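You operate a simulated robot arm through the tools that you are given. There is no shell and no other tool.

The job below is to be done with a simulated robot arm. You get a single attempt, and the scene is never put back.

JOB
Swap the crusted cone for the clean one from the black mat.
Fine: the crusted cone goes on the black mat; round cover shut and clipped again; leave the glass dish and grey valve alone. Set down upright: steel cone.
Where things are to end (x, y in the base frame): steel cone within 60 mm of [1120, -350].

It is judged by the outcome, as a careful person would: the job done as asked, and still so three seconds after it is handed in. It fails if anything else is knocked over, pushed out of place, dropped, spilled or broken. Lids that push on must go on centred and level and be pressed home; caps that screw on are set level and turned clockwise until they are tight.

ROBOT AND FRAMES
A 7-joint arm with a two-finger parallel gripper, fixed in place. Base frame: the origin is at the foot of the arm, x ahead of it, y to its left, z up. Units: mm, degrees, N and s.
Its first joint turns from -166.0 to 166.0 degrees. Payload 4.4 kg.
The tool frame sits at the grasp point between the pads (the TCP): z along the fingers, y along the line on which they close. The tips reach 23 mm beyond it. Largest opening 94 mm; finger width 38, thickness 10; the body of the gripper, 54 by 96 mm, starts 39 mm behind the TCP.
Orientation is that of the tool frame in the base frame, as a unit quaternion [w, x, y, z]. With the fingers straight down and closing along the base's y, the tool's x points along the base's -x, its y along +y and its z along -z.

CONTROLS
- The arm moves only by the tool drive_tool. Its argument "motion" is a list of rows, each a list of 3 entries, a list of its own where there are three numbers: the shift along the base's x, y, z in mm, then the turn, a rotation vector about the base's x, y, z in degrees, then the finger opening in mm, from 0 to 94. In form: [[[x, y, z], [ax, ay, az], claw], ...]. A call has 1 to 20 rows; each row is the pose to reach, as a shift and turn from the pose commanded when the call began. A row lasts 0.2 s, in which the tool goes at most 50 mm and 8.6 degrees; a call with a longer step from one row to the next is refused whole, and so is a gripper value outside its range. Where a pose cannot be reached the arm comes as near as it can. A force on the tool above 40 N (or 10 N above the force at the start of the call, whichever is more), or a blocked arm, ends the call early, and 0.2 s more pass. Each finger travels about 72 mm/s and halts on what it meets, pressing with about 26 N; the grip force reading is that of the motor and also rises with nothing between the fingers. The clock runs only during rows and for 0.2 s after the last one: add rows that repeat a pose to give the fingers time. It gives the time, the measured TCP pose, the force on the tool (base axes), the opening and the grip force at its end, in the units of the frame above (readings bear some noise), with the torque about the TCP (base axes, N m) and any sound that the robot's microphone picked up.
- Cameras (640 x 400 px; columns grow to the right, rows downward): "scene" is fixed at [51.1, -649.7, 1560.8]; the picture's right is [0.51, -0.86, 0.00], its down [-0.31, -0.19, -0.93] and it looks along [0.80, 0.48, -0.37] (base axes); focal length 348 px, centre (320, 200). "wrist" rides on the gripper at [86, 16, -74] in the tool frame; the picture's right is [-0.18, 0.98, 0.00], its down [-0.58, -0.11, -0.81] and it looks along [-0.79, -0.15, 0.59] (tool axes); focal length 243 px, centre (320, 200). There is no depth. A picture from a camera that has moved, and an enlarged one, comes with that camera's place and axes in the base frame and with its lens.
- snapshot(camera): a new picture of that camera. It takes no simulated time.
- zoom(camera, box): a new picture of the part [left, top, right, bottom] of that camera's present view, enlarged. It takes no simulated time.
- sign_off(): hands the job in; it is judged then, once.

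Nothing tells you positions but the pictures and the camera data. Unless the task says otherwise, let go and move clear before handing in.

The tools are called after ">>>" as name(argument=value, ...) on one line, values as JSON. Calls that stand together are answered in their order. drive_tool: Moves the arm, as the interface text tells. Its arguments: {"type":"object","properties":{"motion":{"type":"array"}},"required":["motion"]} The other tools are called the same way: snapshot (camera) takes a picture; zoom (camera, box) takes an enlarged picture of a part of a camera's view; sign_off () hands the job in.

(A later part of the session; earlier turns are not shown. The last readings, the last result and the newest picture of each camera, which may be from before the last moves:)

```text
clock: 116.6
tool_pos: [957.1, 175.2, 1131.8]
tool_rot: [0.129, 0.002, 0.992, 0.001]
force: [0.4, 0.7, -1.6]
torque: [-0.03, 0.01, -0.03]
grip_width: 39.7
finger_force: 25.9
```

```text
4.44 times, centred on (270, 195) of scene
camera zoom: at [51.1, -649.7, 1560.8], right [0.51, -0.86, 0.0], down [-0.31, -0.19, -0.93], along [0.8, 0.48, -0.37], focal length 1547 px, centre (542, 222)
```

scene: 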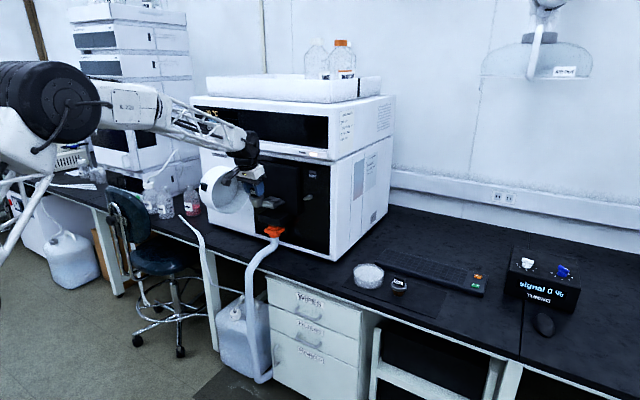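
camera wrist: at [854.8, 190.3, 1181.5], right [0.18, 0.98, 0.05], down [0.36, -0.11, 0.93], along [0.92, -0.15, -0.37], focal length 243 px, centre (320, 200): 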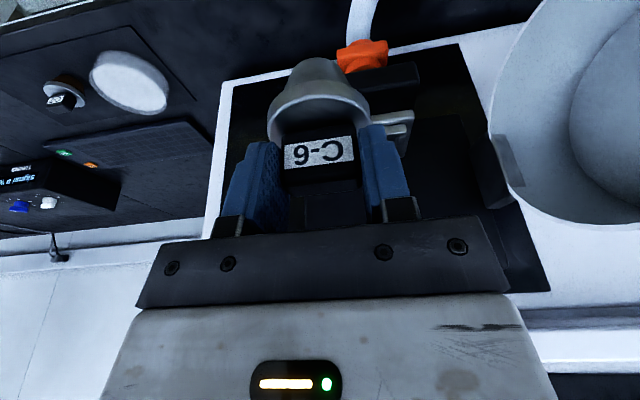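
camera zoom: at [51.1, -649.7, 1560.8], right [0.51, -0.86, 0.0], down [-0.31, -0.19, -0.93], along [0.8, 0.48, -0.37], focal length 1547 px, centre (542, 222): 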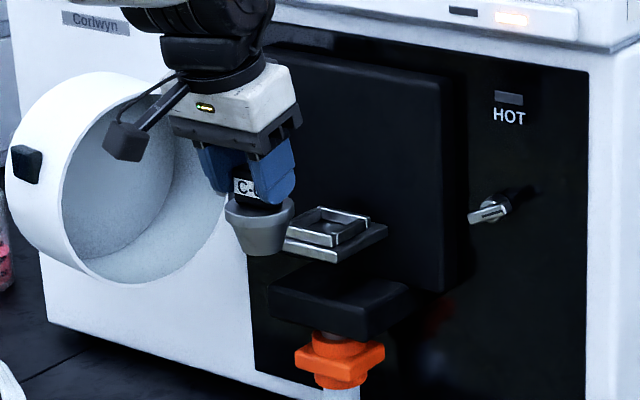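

I'll shift right a little so the whole holder is visible past the fingers.

>>> drive_tool(motion=[[[8, -25, 15], [0, 0, 0], 30], [[16, -50, 30], [0, 0, 0], 30], [[22, -75, 45], [0, 0, 0], 30], [[22, -75, 45], [0, 0, 0], 30]])

>>> zoom(camera="wrist", box=[360, 20, 520, 160])

```text
clock: 117.6
tool_pos: [979.3, 96.5, 1176.7]
tool_rot: [0.129, 0.0, 0.992, 0.002]
force: [0.0, 0.6, -1.5]
torque: [-0.03, 0.04, 0.01]
grip_width: 39.9
finger_force: 26.0
```

```text
2.86 times, centred on (440, 90) of wrist
camera zoom: at [877.9, 112.4, 1226.1], right [0.18, 0.98, 0.05], down [0.36, -0.11, 0.93], along [0.92, -0.15, -0.37], focal length 693 px, centre (-23, 514)
```

zoom: 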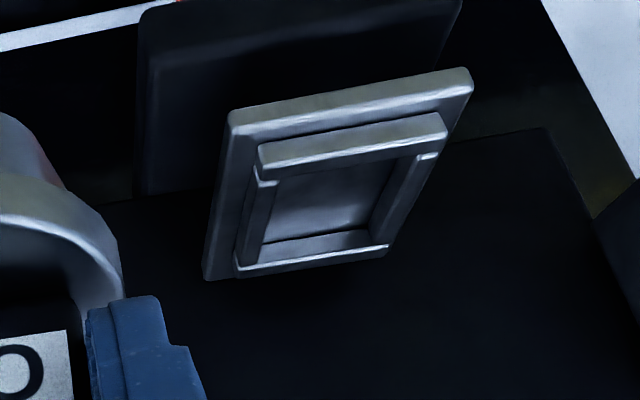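

The holder frame spans roughly x 1078–1132, y 188–247. I'll compare C-6 in the grip with how C-2 sat in the grip, using the identical view.

>>> zoom(camera="wrist", box=[220, 0, 440, 220])

>>> zoom(camera="wrist", box=[220, 40, 440, 220])

```text
1.82 times, centred on (330, 110) of wrist
camera zoom: at [877.9, 112.4, 1226.1], right [0.18, 0.98, 0.05], down [0.36, -0.11, 0.93], along [0.92, -0.15, -0.37], focal length 441 px, centre (302, 364)
```

zoom: 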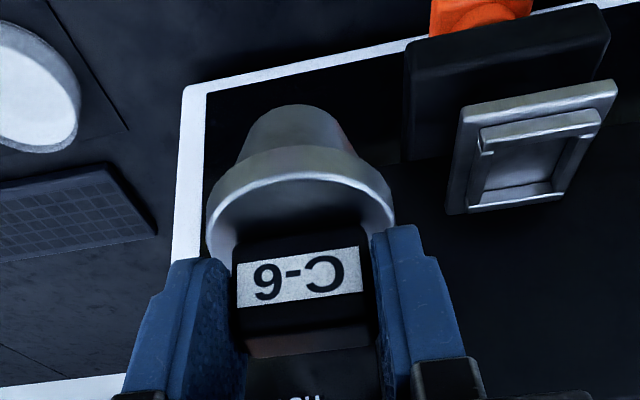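

```text
2.22 times, centred on (330, 130) of wrist
camera zoom: at [877.9, 112.4, 1226.1], right [0.18, 0.98, 0.05], down [0.36, -0.11, 0.93], along [0.92, -0.15, -0.37], focal length 539 px, centre (298, 356)
```

zoom: 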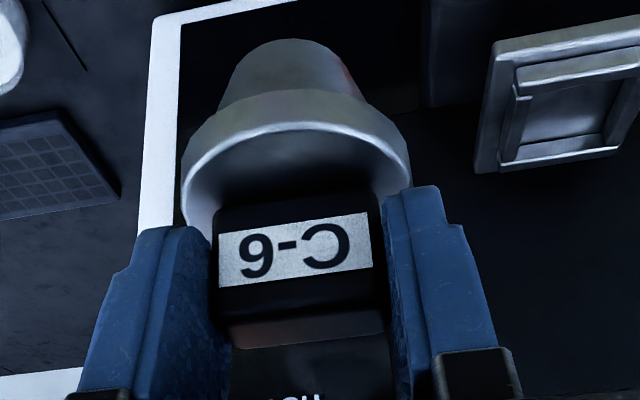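

C-6 sits about 2.6 mm nearer in the grip than C-2 did. Target: cone centred at about (1100.5, 219.5), so tool x≈1098.5. Moving in over the holder.

>>> drive_tool(motion=[[[0, 40, -15], [0, 0, 0], 30], [[0, 80, -30], [0, 0, 0], 30], [[2, 115, -44], [0, 0, 0], 30], [[20, 122.8, -48], [0, 0, 0], 30], [[55, 122.8, -52], [0, 0, 0], 30], [[90, 122.8, -52], [0, 0, 0], 30], [[112, 122.8, -52], [0, 0, 0], 30], [[119, 122.8, -52], [0, 0, 0], 30], [[119, 122.8, -52], [0, 0, 0], 30]])

>>> zoom(camera="wrist", box=[220, 0, 440, 220])

>>> zoom(camera="scene", box=[250, 160, 320, 220])

```text
clock: 119.6
tool_pos: [1096.5, 222.3, 1124.3]
tool_rot: [0.129, 0.001, 0.992, 0.002]
force: [0.9, -0.2, -2.7]
torque: [-0.01, 0.01, -0.01]
grip_width: 39.5
finger_force: 25.9
```

```text
1.82 times, centred on (330, 110) of wrist
camera zoom: at [995.2, 237.8, 1172.9], right [0.18, 0.98, 0.05], down [0.36, -0.11, 0.93], along [0.92, -0.15, -0.37], focal length 441 px, centre (302, 364)
```

zoom: 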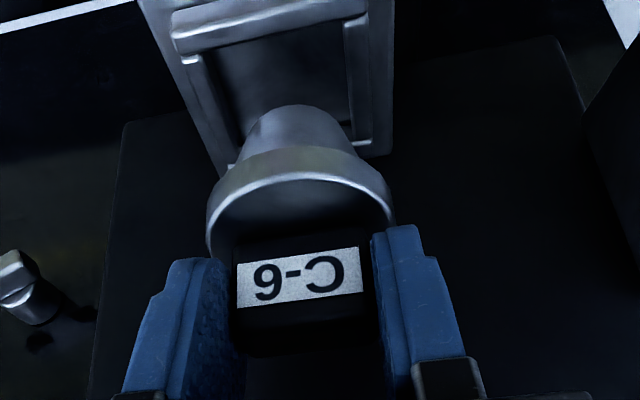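

```text
6.67 times, centred on (285, 190) of scene
camera zoom: at [51.1, -649.7, 1560.8], right [0.51, -0.86, 0.0], down [-0.31, -0.19, -0.93], along [0.8, 0.48, -0.37], focal length 2320 px, centre (553, 267)
```

zoom: 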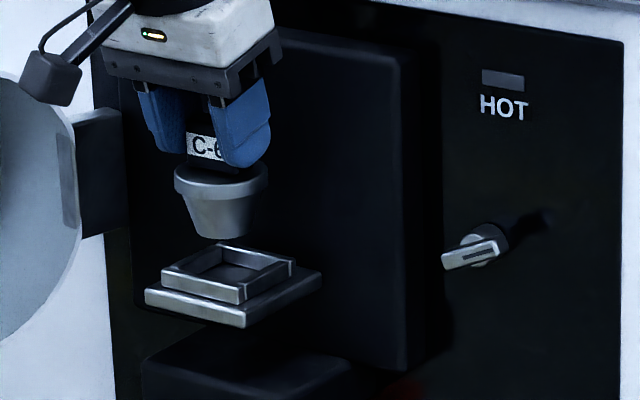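

Position matches where C-2 came out, except about 2 mm too far left. Correcting that and lowering gently toward the seated height (tool z≈1090).

>>> drive_tool(motion=[[[0.5, -2.3, 0], [0, 0, 0], 30], [[0.5, -2.3, -8], [0, 0, 0], 30], [[0.5, -2.3, -16], [0, 0, 0], 30], [[0.5, -2.3, -22], [0, 0, 0], 30], [[0.5, -2.3, -27], [0, 0, 0], 30], [[0.5, -2.3, -29], [0, 0, 0], 30]])

>>> zoom(camera="scene", box=[250, 160, 320, 220])

>>> zoom(camera="wrist", box=[220, 40, 440, 220])

```text
clock: 121.0
tool_pos: [1099.8, 219.4, 1094.4]
tool_rot: [0.13, -0.001, 0.991, 0.002]
force: [0.0, 0.1, -2.5]
torque: [-0.02, 0.03, -0.01]
grip_width: 39.9
finger_force: 25.5
```

```text
6.67 times, centred on (285, 190) of scene
camera zoom: at [51.1, -649.7, 1560.8], right [0.51, -0.86, 0.0], down [-0.31, -0.19, -0.93], along [0.8, 0.48, -0.37], focal length 2320 px, centre (553, 267)
```

zoom: 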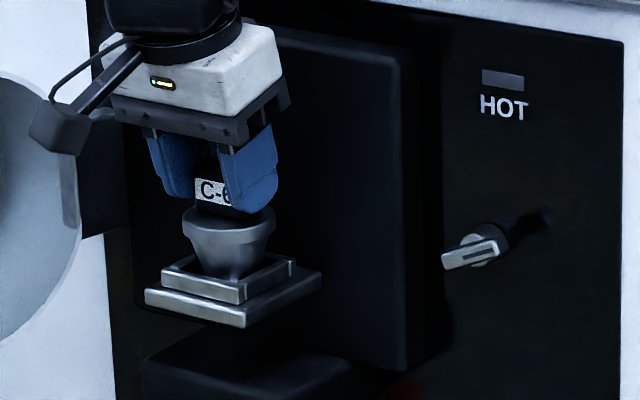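

```text
2.22 times, centred on (330, 130) of wrist
camera zoom: at [997.0, 234.8, 1143.6], right [0.18, 0.98, 0.05], down [0.36, -0.11, 0.93], along [0.92, -0.15, -0.37], focal length 539 px, centre (298, 356)
```

zoom: 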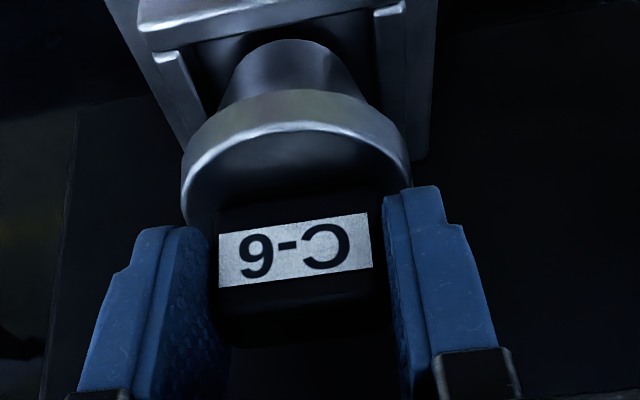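

The cone's lower end is entering the frame without touching. Lowering the last few millimetres until it rests.

>>> drive_tool(motion=[[[-0.5, 0, -1], [0, 0, 0], 30], [[-1, 0, -2], [0, 0, 0], 30], [[-1, 0, -3], [0, 0, 0], 30]])

>>> drive_tool(motion=[[[0, 0, -0.8], [0, 0, 0], 30], [[0, 0, -1.6], [0, 0, 0], 30]])

```text
clock: 121.8
tool_pos: [1097.4, 219.9, 1090.7]
tool_rot: [0.128, 0.0, 0.992, 0.001]
force: [-0.2, 0.1, -2.2]
torque: [0.01, 0.0, 0.0]
grip_width: 39.9
finger_force: 26.0
```

```text
clock: 122.4
tool_pos: [1097.7, 220.2, 1088.9]
tool_rot: [0.129, 0.0, 0.992, 0.002]
force: [0.7, -0.9, -2.3]
torque: [0.0, 0.03, 0.01]
grip_width: 39.9
finger_force: 26.1
```

No contact yet; a little further.

>>> drive_tool(motion=[[[0, 0, -0.8], [0, 0, 0], 30], [[0, 0, -1.6], [0, 0, 0], 30]])

>>> zoom(camera="scene", box=[260, 170, 310, 215])

>>> zoom(camera="wrist", box=[220, 0, 440, 220])

```text
clock: 123.0
tool_pos: [1097.6, 220.0, 1089.6]
tool_rot: [0.13, 0.0, 0.991, 0.002]
force: [-1.1, 2.0, 5.7]
torque: [0.01, 0.03, -0.02]
grip_width: 39.8
finger_force: 25.9
```

```text
8.89 times, centred on (285, 192) of scene
camera zoom: at [51.1, -649.7, 1560.8], right [0.51, -0.86, 0.0], down [-0.31, -0.19, -0.93], along [0.8, 0.48, -0.37], focal length 3094 px, centre (631, 267)
```

zoom: 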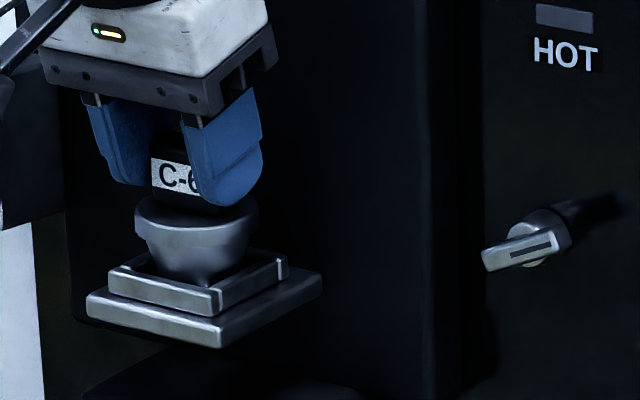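

```text
1.82 times, centred on (330, 110) of wrist
camera zoom: at [995.6, 235.2, 1138.9], right [0.18, 0.98, 0.05], down [0.35, -0.11, 0.93], along [0.92, -0.15, -0.37], focal length 441 px, centre (302, 364)
```

zoom: 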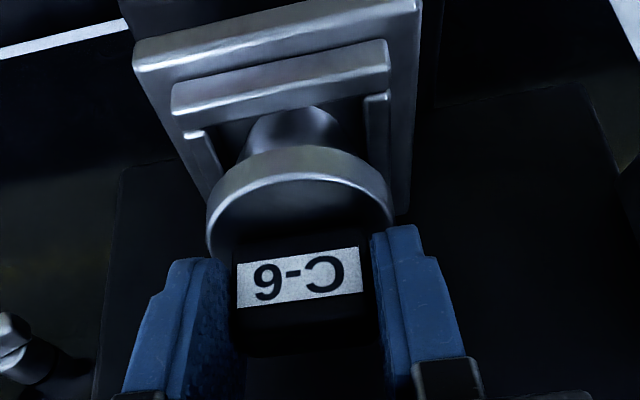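

Contact at the expected seated height (+6 N). C-6 is in the holder; releasing and withdrawing upward.

>>> drive_tool(motion=[[[0, 0, 0], [0, 0, 0], 36], [[0, 0, 0], [0, 0, 0], 44], [[0, 0, 0], [0, 0, 0], 56], [[0, 0, 0], [0, 0, 0], 62], [[-1, 0, 5], [0, 0, 0], 62], [[-5, 0, 18], [0, 0, 0], 62], [[-12, 0, 40], [0, 0, 0], 62], [[-30, 0, 70], [0, 0, 0], 62], [[-65, 0, 90], [0, 0, 0], 62], [[-65, 0, 90], [0, 0, 0], 62]])

>>> zoom(camera="wrist", box=[240, 40, 440, 180])

>>> zoom(camera="scene", box=[250, 165, 320, 220])

>>> snapshot(camera="scene")

```text
clock: 125.2
tool_pos: [1032.7, 218.0, 1179.2]
tool_rot: [0.129, 0.0, 0.992, 0.002]
force: [0.2, 0.2, -1.4]
torque: [0.02, 0.01, -0.02]
grip_width: 62.1
finger_force: 0.1
```

```text
2.86 times, centred on (340, 110) of wrist
camera zoom: at [931.6, 232.7, 1229.1], right [0.18, 0.98, 0.05], down [0.36, -0.11, 0.93], along [0.92, -0.15, -0.37], focal length 693 px, centre (263, 457)
```

zoom: 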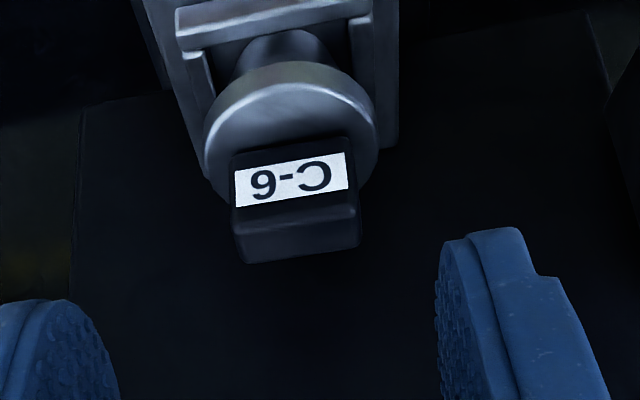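

```text
7.27 times, centred on (285, 192) of scene
camera zoom: at [51.1, -649.7, 1560.8], right [0.51, -0.86, 0.0], down [-0.31, -0.19, -0.93], along [0.8, 0.48, -0.37], focal length 2531 px, centre (574, 254)
```

zoom: 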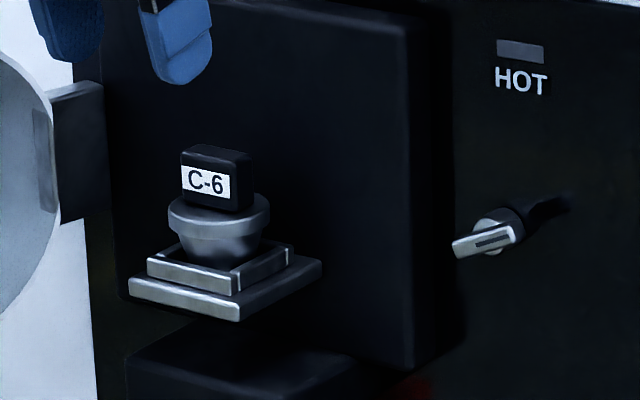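

```text
taken
```

scene: 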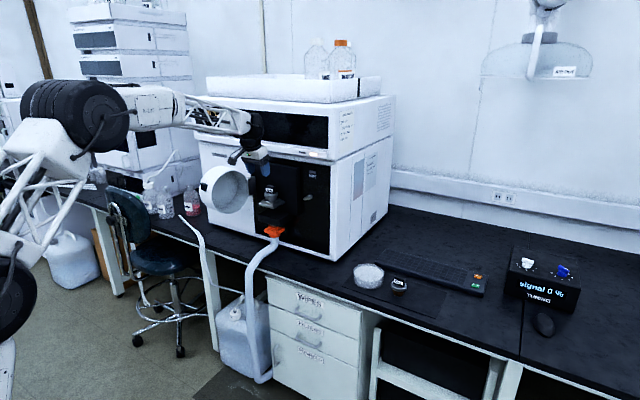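

C-6 is properly seated. Next I'll close the cover: go over it, come down on its outer side, and push it shut along the hinge arc above the handle.

>>> drive_tool(motion=[[[-5, 10, 40], [0, 5, 0], 40], [[-8, 30, 80], [0, 10, 0], 20], [[-8, 70, 85], [0, 14.9, 0], 0], [[-8, 115, 85], [0, 14.9, 0], 0], [[-5, 160, 85], [0, 14.9, 0], 0], [[-3, 205, 85], [0, 14.9, 0], 0], [[-3, 250, 85], [0, 14.9, 0], 0], [[-3, 281, 85], [0, 14.9, 0], 0], [[-3, 281, 85], [0, 14.9, 0], 0]])

>>> snapshot(camera="wrist")

>>> snapshot(camera="scene")

```text
clock: 127.2
tool_pos: [1028.5, 502.5, 1266.2]
tool_rot: [-0.001, 0.0, 1.0, 0.002]
force: [0.1, -0.9, 0.1]
torque: [0.01, -0.02, -0.02]
grip_width: 0.0
finger_force: 26.4
```

```text
taken
camera wrist: at [943.8, 516.7, 1339.6], right [0.18, 0.98, 0.0], down [0.58, -0.11, 0.81], along [0.79, -0.15, -0.59], focal length 243 px, centre (320, 200)
```

wrist: 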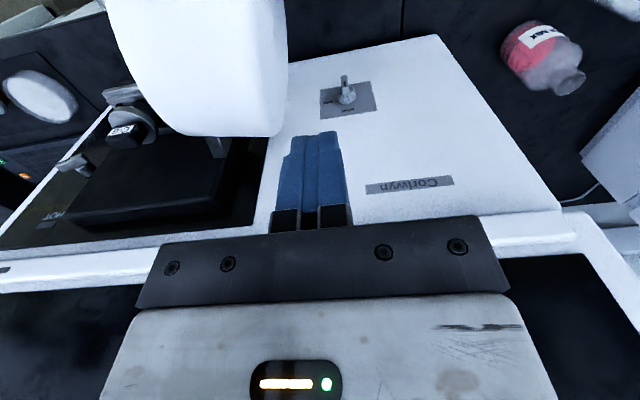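

```text
taken
```

scene: 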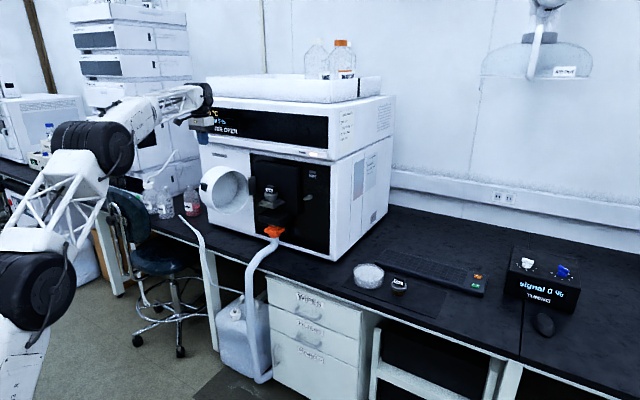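

The fingers are just beyond the cover's outer face. Descending beside it (tips staying above the handle).

>>> drive_tool(motion=[[[0, 0, -40], [0, 0, 0], 0], [[0, 0, -80], [0, 0, 0], 0], [[0, 0, -110], [0, 0, 0], 0], [[0, 0, -119], [0, 0, 0], 0], [[0, 0, -119], [0, 0, 0], 0]])

>>> snapshot(camera="wrist")

>>> zoom(camera="scene", box=[170, 110, 310, 230])

```text
clock: 128.4
tool_pos: [1028.4, 500.3, 1145.6]
tool_rot: [0.0, 0.0, 1.0, 0.002]
force: [-0.3, 0.1, 0.1]
torque: [-0.02, 0.01, 0.02]
grip_width: 0.0
finger_force: 25.8
```

```text
taken
camera wrist: at [943.0, 514.8, 1220.0], right [0.18, 0.98, 0.0], down [0.58, -0.11, 0.81], along [0.79, -0.15, -0.59], focal length 243 px, centre (320, 200)
```

wrist: 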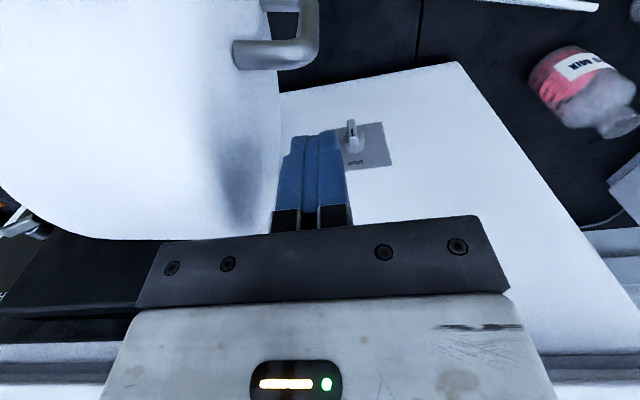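

```text
3.33 times, centred on (240, 170) of scene
camera zoom: at [51.1, -649.7, 1560.8], right [0.51, -0.86, 0.0], down [-0.31, -0.19, -0.93], along [0.8, 0.48, -0.37], focal length 1160 px, centre (587, 300)
```

zoom: 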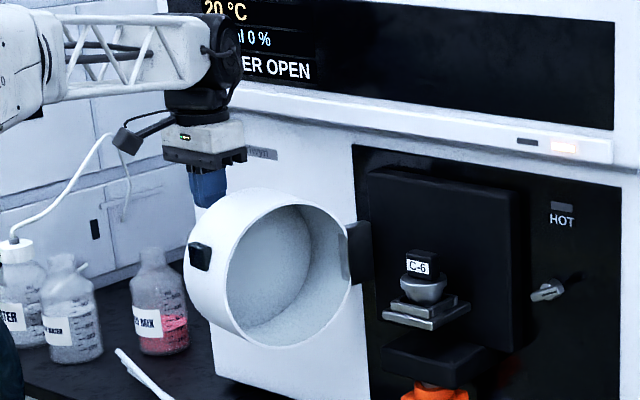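

The cover is at about 102° and I've refined the hinge to roughly (1133, 340). Pushing the cover shut with the closed fingertips above the handle, down to about 18° first.

>>> drive_tool(motion=[[[-10, -12, 0], [0, 0, 0], 0], [[-17.8, -24.1, 0], [0, 0, 0], 0], [[-31.5, -39.5, 0], [0, 0, 0], 0], [[-43.4, -56.3, 0], [0, 0, 0], 0], [[-53.7, -70.5, 0], [0, 0, 0], 0], [[-62.6, -85.7, 0], [0, 0, 0], 0], [[-70, -102, 0], [0, 0, 0], 0], [[-75.7, -119.3, 0], [0, 0, 0], 0], [[-79.7, -137.1, 0], [0, 0, 0], 0], [[-81.7, -155.6, 0], [0, 0, 0], 0], [[-81.7, -174.5, 0], [0, 0, 0], 0], [[-79.7, -193.5, 0], [0, 0, 0], 0], [[-75.7, -212.2, 0], [0, 0, 0], 0], [[-69.4, -230.7, 0], [0, 0, 0], 0], [[-61.1, -248.5, 0], [0, 0, 0], 0], [[-50.7, -265.5, 0], [0, 0, 0], 0]])

>>> zoom(camera="scene", box=[170, 110, 310, 230])

>>> snapshot(camera="wrist")

```text
clock: 131.8
tool_pos: [978.8, 234.7, 1144.7]
tool_rot: [0.0, 0.0, 1.0, 0.002]
force: [0.7, -0.2, 0.2]
torque: [0.03, -0.01, 0.02]
grip_width: 0.0
finger_force: 26.6
```

```text
3.33 times, centred on (240, 170) of scene
camera zoom: at [51.1, -649.7, 1560.8], right [0.51, -0.86, 0.0], down [-0.31, -0.19, -0.93], along [0.8, 0.48, -0.37], focal length 1160 px, centre (587, 300)
```

zoom: 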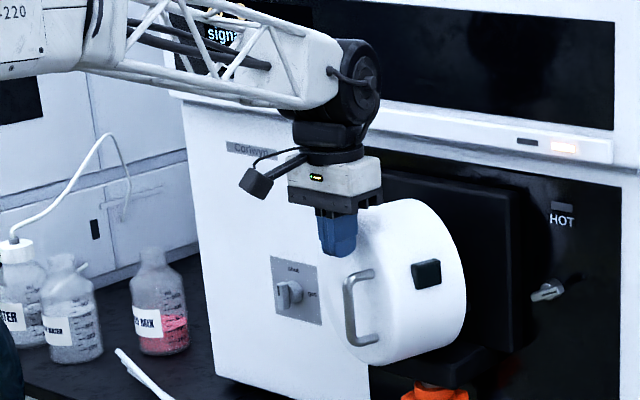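

```text
taken
camera wrist: at [892.9, 250.8, 1218.2], right [0.18, 0.98, 0.0], down [0.58, -0.11, 0.81], along [0.79, -0.15, -0.59], focal length 243 px, centre (320, 200)
```

wrist: 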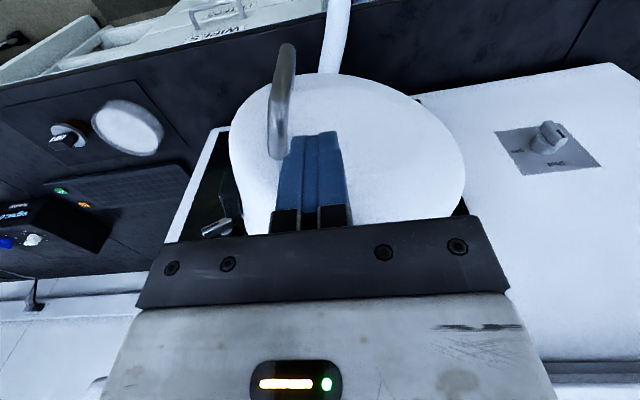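

Nearly shut (about 18°), valve untouched. Finishing the last degrees slowly and pressing it home.

>>> drive_tool(motion=[[[5.5, -8, 0], [0, 0, 0], 0], [[11.2, -15.7, 0], [0, 0, 0], 0], [[18, -23, 0], [0, 0, 0], 0], [[25.4, -30, 0], [0, 0, 0], 0], [[31, -34.5, 0], [0, 0, 0], 0], [[35.8, -38.6, 0], [0, 0, 0], 0], [[38.5, -40.6, 0], [0, 0, 0], 0], [[41.2, -42.7, 0], [0, 0, 0], 0], [[42.5, -42.7, 0], [0, 0, 0], 0], [[44, -42.7, 0], [0, 0, 0], 0], [[45.5, -42.7, 0], [0, 0, 0], 0], [[47, -42.7, 0], [0, 0, 0], 0]])

>>> zoom(camera="scene", box=[200, 90, 340, 230])

```text
clock: 134.4
tool_pos: [1024.9, 193.4, 1146.0]
tool_rot: [-0.002, 0.001, 1.0, 0.002]
force: [-16.9, -3.7, -0.5]
torque: [-0.09, 0.37, -0.04]
grip_width: 0.1
finger_force: 25.9
```

```text
2.86 times, centred on (270, 160) of scene
camera zoom: at [51.1, -649.7, 1560.8], right [0.51, -0.86, 0.0], down [-0.31, -0.19, -0.93], along [0.8, 0.48, -0.37], focal length 994 px, centre (463, 314)
```

zoom: 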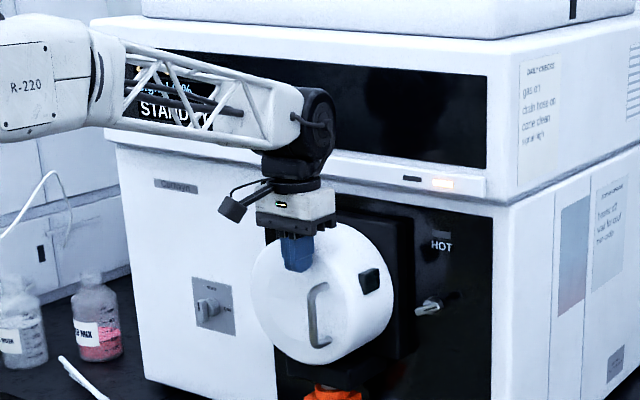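

The display is back to STANDBY, so the cover registers as shut. One more gentle press, then I'll back off and look.

>>> drive_tool(motion=[[[1, 0, 0], [0, 0, 0], 0], [[2, 0, 0], [0, 0, 0], 0]])

>>> drive_tool(motion=[[[-10, 0, 0], [0, 0, 0], 0], [[-40, 0, 5], [0, 0, 0], 0], [[-80, -15, 15], [0, 0, 0], 0], [[-110, -40, 25], [0, 0, 0], 0], [[-110, -40, 25], [0, 0, 0], 0]])

>>> snapshot(camera="wrist")

>>> zoom(camera="scene", box=[200, 90, 340, 230])

```text
clock: 134.8
tool_pos: [1024.5, 192.8, 1144.8]
tool_rot: [-0.002, 0.0, 1.0, 0.001]
force: [-17.8, -1.6, 1.3]
torque: [-0.19, 0.33, 0.01]
grip_width: 0.0
finger_force: 26.8
stopped in row 2: the force on the tool passed its limit at 46 N (the readings are from after the stop); the commanded pose is now the measured one
```

```text
clock: 136.0
tool_pos: [915.5, 151.4, 1172.0]
tool_rot: [-0.002, 0.0, 1.0, 0.001]
force: [0.2, -0.8, -0.2]
torque: [0.03, -0.02, 0.02]
grip_width: 0.0
finger_force: 26.4
```

```text
taken
camera wrist: at [830.7, 166.9, 1245.9], right [0.18, 0.98, 0.0], down [0.58, -0.11, 0.8], along [0.79, -0.15, -0.59], focal length 243 px, centre (320, 200)
```

wrist: 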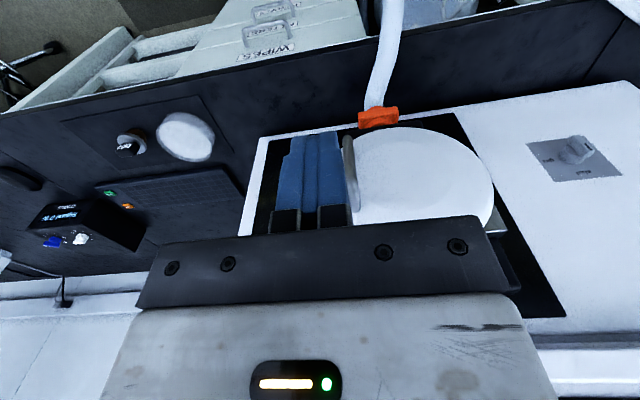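

```text
2.86 times, centred on (270, 160) of scene
camera zoom: at [51.1, -649.7, 1560.8], right [0.51, -0.86, 0.0], down [-0.31, -0.19, -0.93], along [0.8, 0.48, -0.37], focal length 994 px, centre (463, 314)
```

zoom: 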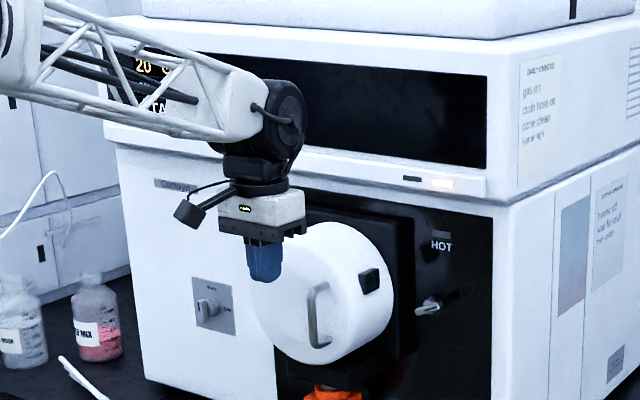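

The cover is shut. Now I'll set the clip handle back upright: tool tilted 45°, fingers open so that only the left finger bears on the bar's lower-left end, pushing it down and to the right. First the stand-off and a look.

>>> drive_tool(motion=[[[0, -30, -10], [0, -8, 0], 15], [[0, -60, -25], [0, -16, 0], 30], [[10, -85, -40], [0, -24, 0], 45], [[40, -97, -55], [0, -32, 0], 60], [[75, -97, -68], [0, -40, 0], 60], [[110, -97, -78], [0, -45, 0], 60], [[134.5, -97, -82], [0, -45, 0], 60], [[134.5, -97, -82], [0, -45, 0], 60]])

>>> snapshot(camera="wrist")

>>> zoom(camera="wrist", box=[240, 60, 400, 180])

>>> zoom(camera="scene", box=[250, 140, 350, 230])

```text
clock: 137.8
tool_pos: [1050.0, 54.0, 1087.3]
tool_rot: [0.382, 0.0, 0.924, 0.002]
force: [0.2, -0.1, -0.1]
torque: [0.0, 0.01, -0.01]
grip_width: 59.8
finger_force: 0.0
```

```text
taken
camera wrist: at [937.5, 70.1, 1079.2], right [0.13, 0.98, 0.13], down [-0.16, -0.11, 0.98], along [0.98, -0.15, 0.14], focal length 243 px, centre (320, 200)
```

wrist: 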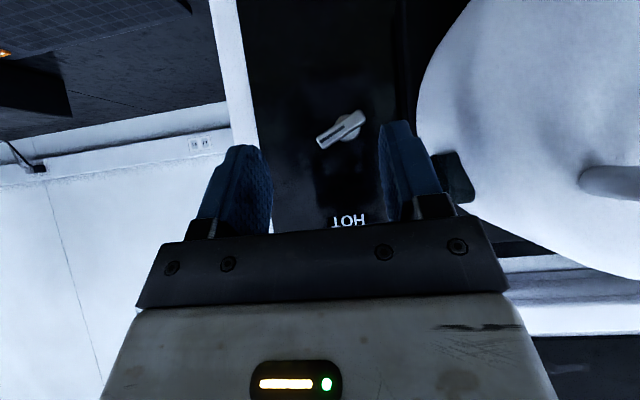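

```text
3.33 times, centred on (320, 120) of wrist
camera zoom: at [937.5, 70.1, 1079.2], right [0.13, 0.98, 0.13], down [-0.16, -0.11, 0.98], along [0.98, -0.15, 0.14], focal length 809 px, centre (320, 467)
```

zoom: 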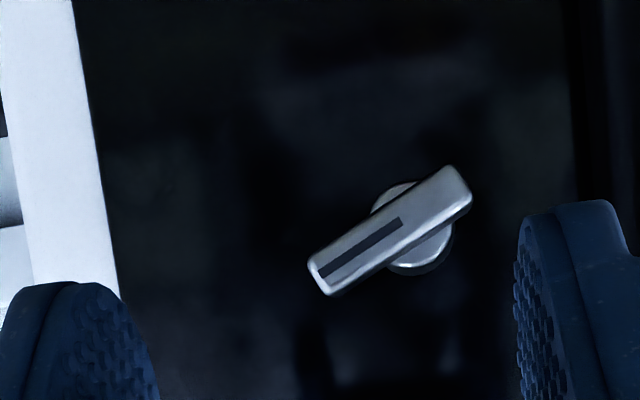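

```text
4.44 times, centred on (300, 185) of scene
camera zoom: at [51.1, -649.7, 1560.8], right [0.51, -0.86, 0.0], down [-0.31, -0.19, -0.93], along [0.8, 0.48, -0.37], focal length 1547 px, centre (409, 267)
```

zoom: 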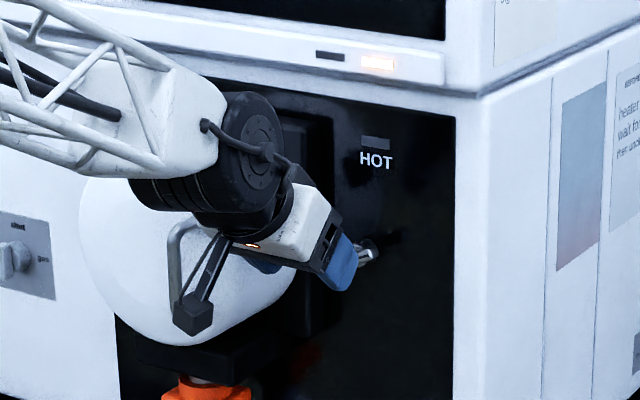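

The bar reads about 65° from upright with its pivot near (65, 1056). Advancing so the left finger is just above the bar's lower end.

>>> drive_tool(motion=[[[25, 0.3, 0], [0, 0, 0], 60], [[50, 0.5, 0], [0, 0, 0], 60], [[66, 0.5, 0], [0, 0, 0], 60], [[74, 0.5, 0], [0, 0, 0], 60], [[74, 0.5, 0], [0, 0, 0], 60]])

>>> snapshot(camera="wrist")

>>> zoom(camera="wrist", box=[250, 40, 430, 200])

>>> zoom(camera="scene", box=[270, 150, 350, 230])

```text
clock: 139.0
tool_pos: [1125.3, 56.0, 1088.3]
tool_rot: [0.381, 0.0, 0.924, 0.001]
force: [0.0, 0.2, -0.1]
torque: [-0.04, 0.02, -0.02]
grip_width: 60.0
finger_force: 0.1
```

```text
taken
camera wrist: at [1011.9, 70.7, 1079.1], right [0.13, 0.98, 0.13], down [-0.16, -0.11, 0.98], along [0.98, -0.15, 0.14], focal length 243 px, centre (320, 200)
```

wrist: 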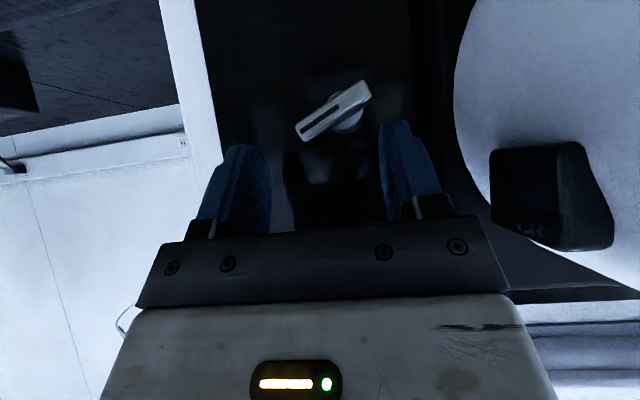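

```text
2.50 times, centred on (340, 120) of wrist
camera zoom: at [1011.9, 70.7, 1079.1], right [0.13, 0.98, 0.13], down [-0.16, -0.11, 0.98], along [0.98, -0.15, 0.14], focal length 606 px, centre (270, 400)
```

zoom: 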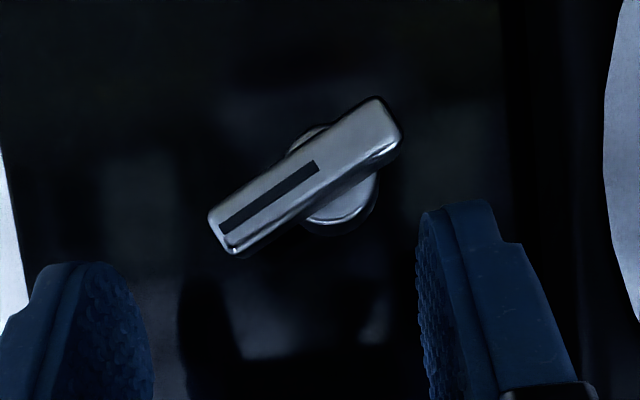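

```text
5.00 times, centred on (310, 190) of scene
camera zoom: at [51.1, -649.7, 1560.8], right [0.51, -0.86, 0.0], down [-0.31, -0.19, -0.93], along [0.8, 0.48, -0.37], focal length 1740 px, centre (370, 250)
```

zoom: 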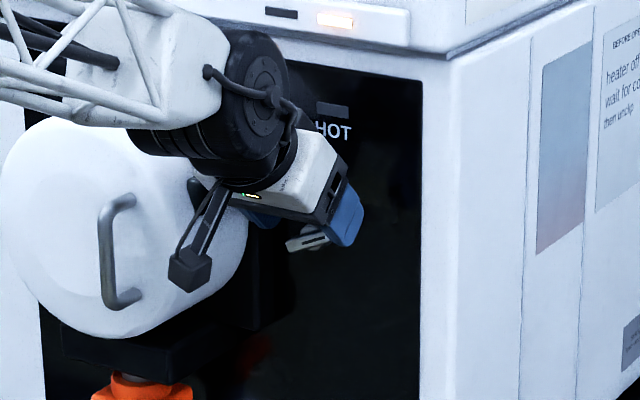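

Everything lines up. Pushing the lower end of the bar down and around along its arc to bring the bar upright.

>>> drive_tool(motion=[[[0, -2.5, -8], [0, 0, 0], 60], [[0, -2.7, -14], [0, 0, 0], 60], [[0, -3, -17.5], [0, 0, 0], 60], [[0, -3.8, -20], [0, 0, 0], 60], [[0, -4.4, -21.8], [0, 0, 0], 60], [[0, -5.1, -23.3], [0, 0, 0], 60], [[0, -6, -24.7], [0, 0, 0], 60], [[0, -6.9, -26], [0, 0, 0], 60], [[0, -8, -27.3], [0, 0, 0], 60], [[0, -9.1, -28.5], [0, 0, 0], 60], [[0, -10.4, -29.4], [0, 0, 0], 60], [[0, -11.7, -30.3], [0, 0, 0], 60]])

>>> zoom(camera="wrist", box=[250, 40, 430, 200])

```text
clock: 141.0
tool_pos: [1124.3, 50.9, 1066.2]
tool_rot: [0.384, -0.001, 0.923, 0.002]
force: [-9.7, 6.5, 6.4]
torque: [0.23, 0.07, 0.43]
grip_width: 62.9
finger_force: 3.2
stopped in row 9: the force on the tool passed its limit at 43 N (the readings are from after the stop); the commanded pose is now the measured one
```

```text
2.50 times, centred on (340, 120) of wrist
camera zoom: at [1011.2, 65.6, 1056.5], right [0.13, 0.98, 0.13], down [-0.16, -0.11, 0.98], along [0.98, -0.15, 0.14], focal length 606 px, centre (270, 400)
```

zoom: 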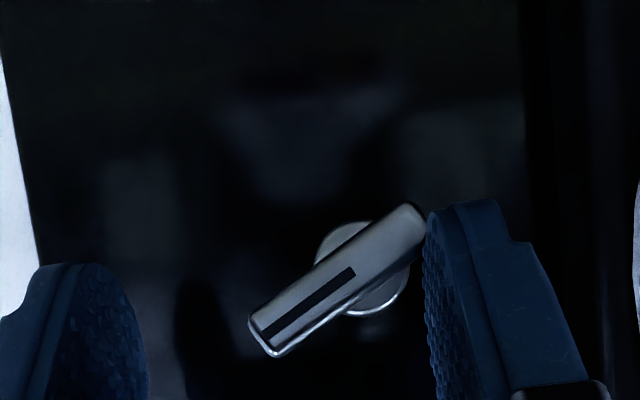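

The finger slid past the bar's end. I'll lift and come down about 5 mm closer to the pivot so it bears properly on top of that end.

>>> drive_tool(motion=[[[0, 1, 10], [0, 0, 0], 60], [[0, 0, 20], [0, 0, 0], 60], [[0, -2, 20], [0, 0, 0], 60], [[0, -2, 11], [0, 0, 0], 60], [[0, -2, 6.3], [0, 0, 0], 60], [[0, -2.2, 5], [0, 0, 0], 60], [[0, -2.5, 3.7], [0, 0, 0], 60], [[0, -3, 2.5], [0, 0, 0], 60], [[0, -3.5, 1.3], [0, 0, 0], 60], [[0, -4.1, 0.2], [0, 0, 0], 60], [[0, -4.8, -0.9], [0, 0, 0], 60]])

>>> zoom(camera="wrist", box=[250, 40, 430, 200])

```text
clock: 143.5
tool_pos: [1124.4, 46.5, 1068.4]
tool_rot: [0.386, -0.001, 0.923, 0.001]
force: [-10.4, 6.2, 5.0]
torque: [0.19, 0.08, 0.43]
grip_width: 62.5
finger_force: 2.4
stopped in row 11: the force on the tool passed its limit at 41 N (the readings are from after the stop); the commanded pose is now the measured one
```

```text
2.50 times, centred on (340, 120) of wrist
camera zoom: at [1011.7, 61.6, 1058.6], right [0.13, 0.98, 0.13], down [-0.16, -0.11, 0.98], along [0.98, -0.15, 0.15], focal length 606 px, centre (270, 400)
```

zoom: 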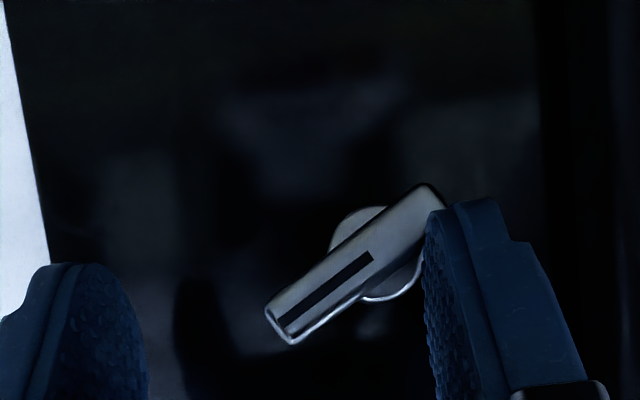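

Pressing one end gives too little torque. Instead I'll grip the bar between both fingers at its present angle and turn it back: rotating the tilted tool 60° about the handle's axis so the turn ends in a comfortable pose. Backing off and re-orienting first.

>>> drive_tool(motion=[[[-4, 2, 10], [0, 0, 0], 60], [[-30, 0, 25], [0, 0, 0], 55], [[-60, -10, 30], [8, 0, 0], 45], [[-65, -15, 25], [16, 0, 0], 36], [[-65, -20, 20], [24, 0, 0], 36], [[-60, -21, 15], [32, 0, 0], 36], [[-55, -21, 12], [40, 0, 0], 36], [[-50, -21, 10], [48, 0, 0], 36], [[-45, -21, 9.3], [56, 0, 0], 36], [[-41.8, -21.3, 9.3], [60, 0, 0], 36], [[-41.8, -21.3, 9.3], [60, 0, 0], 36]])

>>> snapshot(camera="wrist")

>>> zoom(camera="wrist", box=[240, 40, 420, 200])

>>> snapshot(camera="scene")

```text
clock: 145.9
tool_pos: [1082.7, 24.4, 1077.4]
tool_rot: [0.334, 0.192, 0.798, 0.464]
force: [-0.1, -0.1, 0.4]
torque: [0.0, -0.03, 0.02]
grip_width: 36.0
finger_force: 0.0
```

```text
taken
camera wrist: at [970.2, 39.7, 1085.8], right [0.13, 0.37, 0.92], down [-0.16, -0.91, 0.39], along [0.98, -0.2, -0.05], focal length 243 px, centre (320, 200)
```

wrist: 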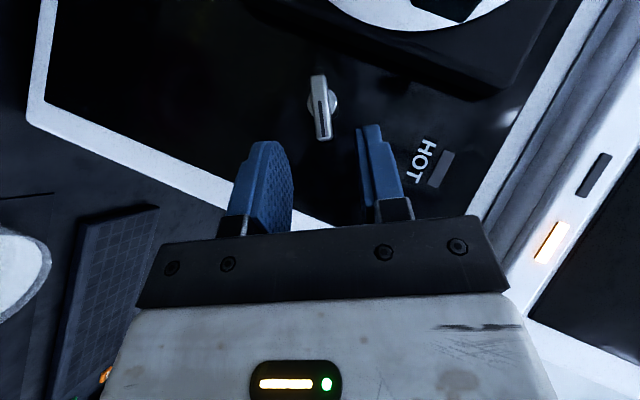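

```text
2.50 times, centred on (330, 120) of wrist
camera zoom: at [970.2, 39.7, 1085.8], right [0.13, 0.37, 0.92], down [-0.16, -0.91, 0.39], along [0.98, -0.2, -0.05], focal length 606 px, centre (295, 400)
```

zoom: 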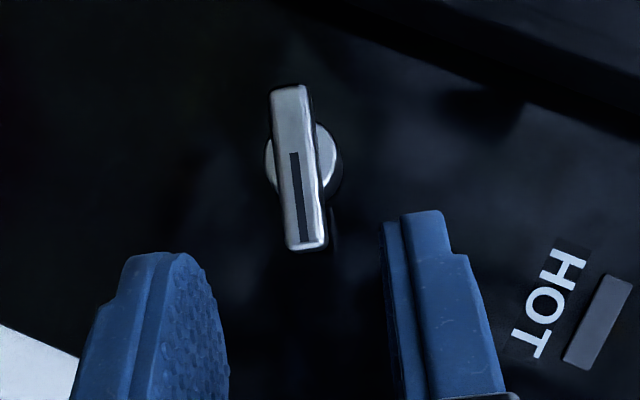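

```text
taken
```

scene: 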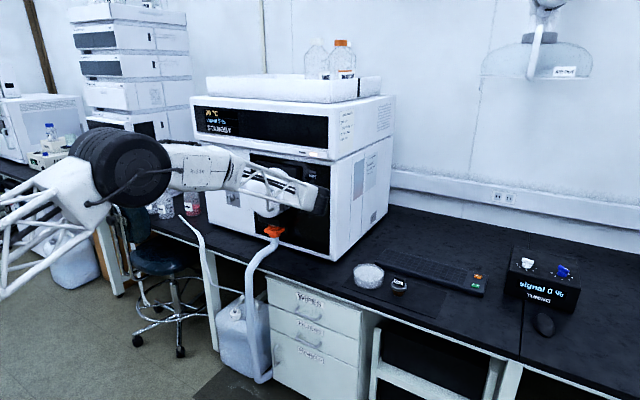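

The fingers now line up with the bar almost perfectly. Sliding forward 60 mm along the tool axis to straddle it.

>>> drive_tool(motion=[[[12, 10, -6], [0, 0, 0], 34], [[24, 20.5, -12], [0, 0, 0], 32], [[34, 29, -17], [0, 0, 0], 32], [[42.5, 36, -21.5], [0, 0, 0], 32], [[42.5, 36, -21.5], [0, 0, 0], 32]])

>>> zoom(camera="wrist", box=[240, 60, 420, 220])

>>> zoom(camera="scene", box=[270, 150, 350, 230])

```text
clock: 147.1
tool_pos: [1124.9, 61.7, 1054.6]
tool_rot: [0.333, 0.193, 0.798, 0.463]
force: [0.6, 0.2, -0.6]
torque: [-0.02, -0.01, 0.01]
grip_width: 32.0
finger_force: 0.1
```

```text
2.50 times, centred on (330, 140) of wrist
camera zoom: at [1012.3, 75.8, 1063.7], right [0.13, 0.38, 0.92], down [-0.16, -0.9, 0.39], along [0.98, -0.2, -0.05], focal length 606 px, centre (295, 350)
```

zoom: 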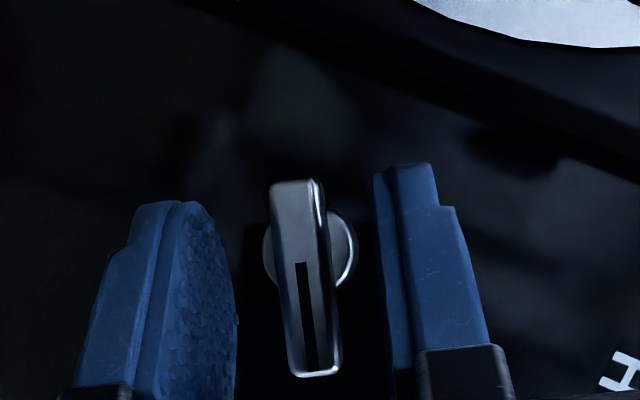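

```text
5.00 times, centred on (310, 190) of scene
camera zoom: at [51.1, -649.7, 1560.8], right [0.51, -0.86, 0.0], down [-0.31, -0.19, -0.93], along [0.8, 0.48, -0.37], focal length 1740 px, centre (370, 250)
```

zoom: 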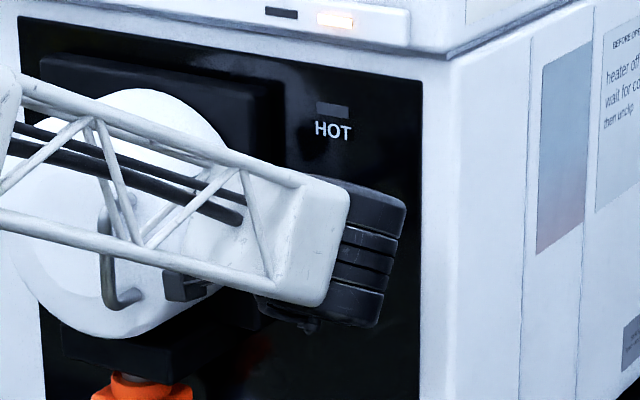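

The bar is centred between the fingers. Closing to a loose fit and turning it counter-clockwise back toward upright, following the pivot.

>>> drive_tool(motion=[[[0, 0, 0.5], [0, 0, 0], 20], [[0, 0, 0.5], [0, 0, 0], 13], [[0, 0, 0.5], [0, 0, 0], 13], [[0, 0.1, 0.6], [-4, 0, 0], 13], [[0, 0.3, 0.8], [-8, 0, 0], 13], [[0, 0.4, 1], [-12, 0, 0], 13], [[0, 0.5, 1.1], [-16, 0, 0], 13], [[0, 0.7, 1.3], [-20, 0, 0], 13], [[0, 0.8, 1.4], [-24, 0, 0], 13], [[0, 1, 1.6], [-28, 0, 0], 13]])

>>> zoom(camera="wrist", box=[240, 60, 420, 220])

```text
clock: 149.3
tool_pos: [1125.7, 60.3, 1057.1]
tool_rot: [0.37, 0.105, 0.887, 0.256]
force: [0.4, 10.6, 5.9]
torque: [0.09, -0.01, 0.22]
grip_width: 18.1
finger_force: 5.8
```

```text
2.50 times, centred on (330, 140) of wrist
camera zoom: at [1012.4, 79.4, 1057.0], right [0.13, 0.76, 0.63], down [-0.16, -0.61, 0.77], along [0.98, -0.2, 0.05], focal length 606 px, centre (295, 350)
```

zoom: 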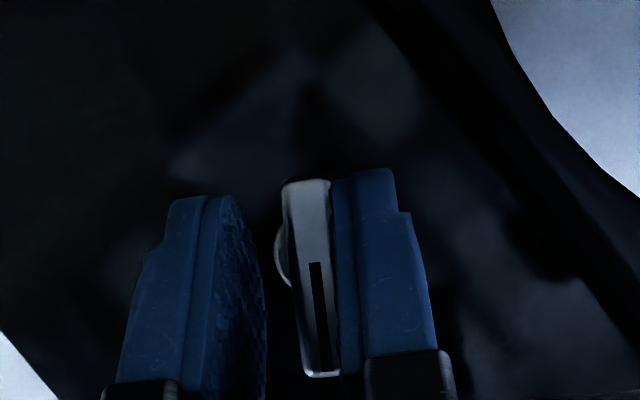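

The bar is turning (28° so far) and leans on one finger, so I'll re-centre by about 3 mm and continue to upright.

>>> drive_tool(motion=[[[0, 1.5, 1], [0, 0, 0], 15], [[0, 3, 2], [0, 0, 0], 13], [[0, 3.2, 2], [-4, 0, 0], 13], [[0, 3.4, 2.1], [-8, 0, 0], 13], [[0, 3.6, 2.2], [-12, 0, 0], 13], [[0, 3.8, 2.2], [-16, 0, 0], 13], [[0, 4, 2.3], [-20, 0, 0], 13], [[0, 4.2, 2.3], [-24, 0, 0], 13], [[0, 4.4, 2.3], [-28, 0, 0], 13], [[0, 4.6, 2.3], [-32, 0, 0], 13]])

>>> zoom(camera="wrist", box=[240, 60, 420, 220])

>>> zoom(camera="scene", box=[250, 130, 350, 230])

```text
clock: 151.5
tool_pos: [1126.0, 66.6, 1058.7]
tool_rot: [0.386, -0.002, 0.923, 0.003]
force: [-0.1, 12.9, -0.2]
torque: [0.09, -0.06, 0.19]
grip_width: 18.4
finger_force: 6.3
```

```text
2.50 times, centred on (330, 140) of wrist
camera zoom: at [1012.8, 81.9, 1049.5], right [0.13, 0.98, 0.13], down [-0.16, -0.11, 0.98], along [0.98, -0.15, 0.15], focal length 606 px, centre (295, 350)
```

zoom: 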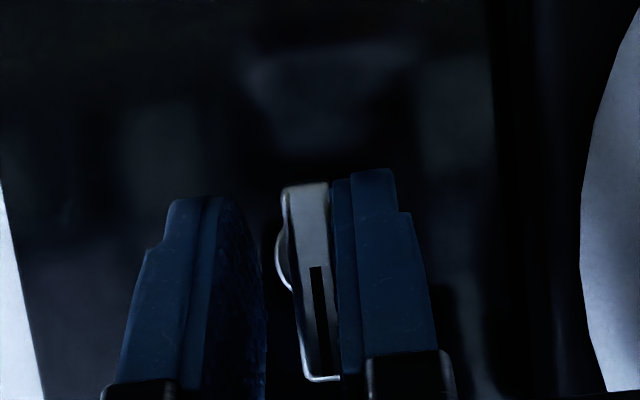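

```text
4.00 times, centred on (300, 180) of scene
camera zoom: at [51.1, -649.7, 1560.8], right [0.51, -0.86, 0.0], down [-0.31, -0.19, -0.93], along [0.8, 0.48, -0.37], focal length 1392 px, centre (400, 280)
```

zoom: 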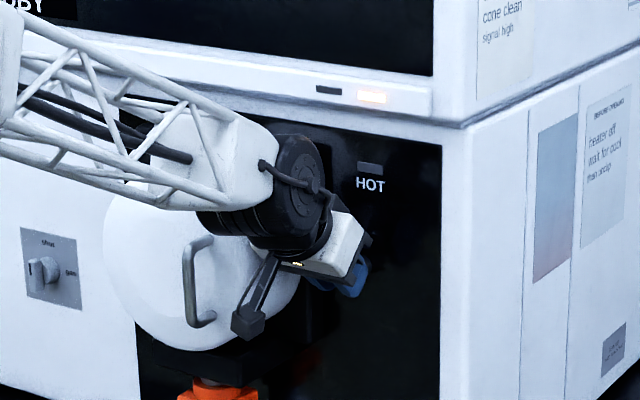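

The bar is essentially upright. I'll re-centre on it and nudge a few degrees further to be sure it's at its stop, watching the force.

>>> drive_tool(motion=[[[0, 2, 0], [0, 0, 0], 14], [[0, 3.5, 0], [0, 0, 0], 12], [[0, 3.5, 0], [-2, 0, 0], 12], [[0, 3.5, 0], [-4, 0, 0], 12], [[0, 3.5, 0], [-6, 0, 0], 12]])

>>> zoom(camera="wrist", box=[240, 60, 420, 220])

```text
clock: 152.7
tool_pos: [1125.0, 68.9, 1058.9]
tool_rot: [0.384, -0.021, 0.922, -0.047]
force: [-3.6, 10.6, 1.3]
torque: [0.18, -0.07, 0.19]
grip_width: 16.7
finger_force: 5.3
```

```text
2.50 times, centred on (330, 140) of wrist
camera zoom: at [1012.1, 83.5, 1047.6], right [0.13, 0.99, 0.03], down [-0.16, -0.01, 0.99], along [0.98, -0.13, 0.16], focal length 606 px, centre (295, 350)
```

zoom: 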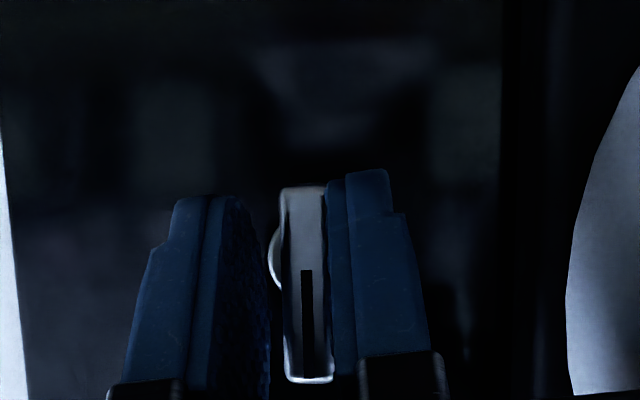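

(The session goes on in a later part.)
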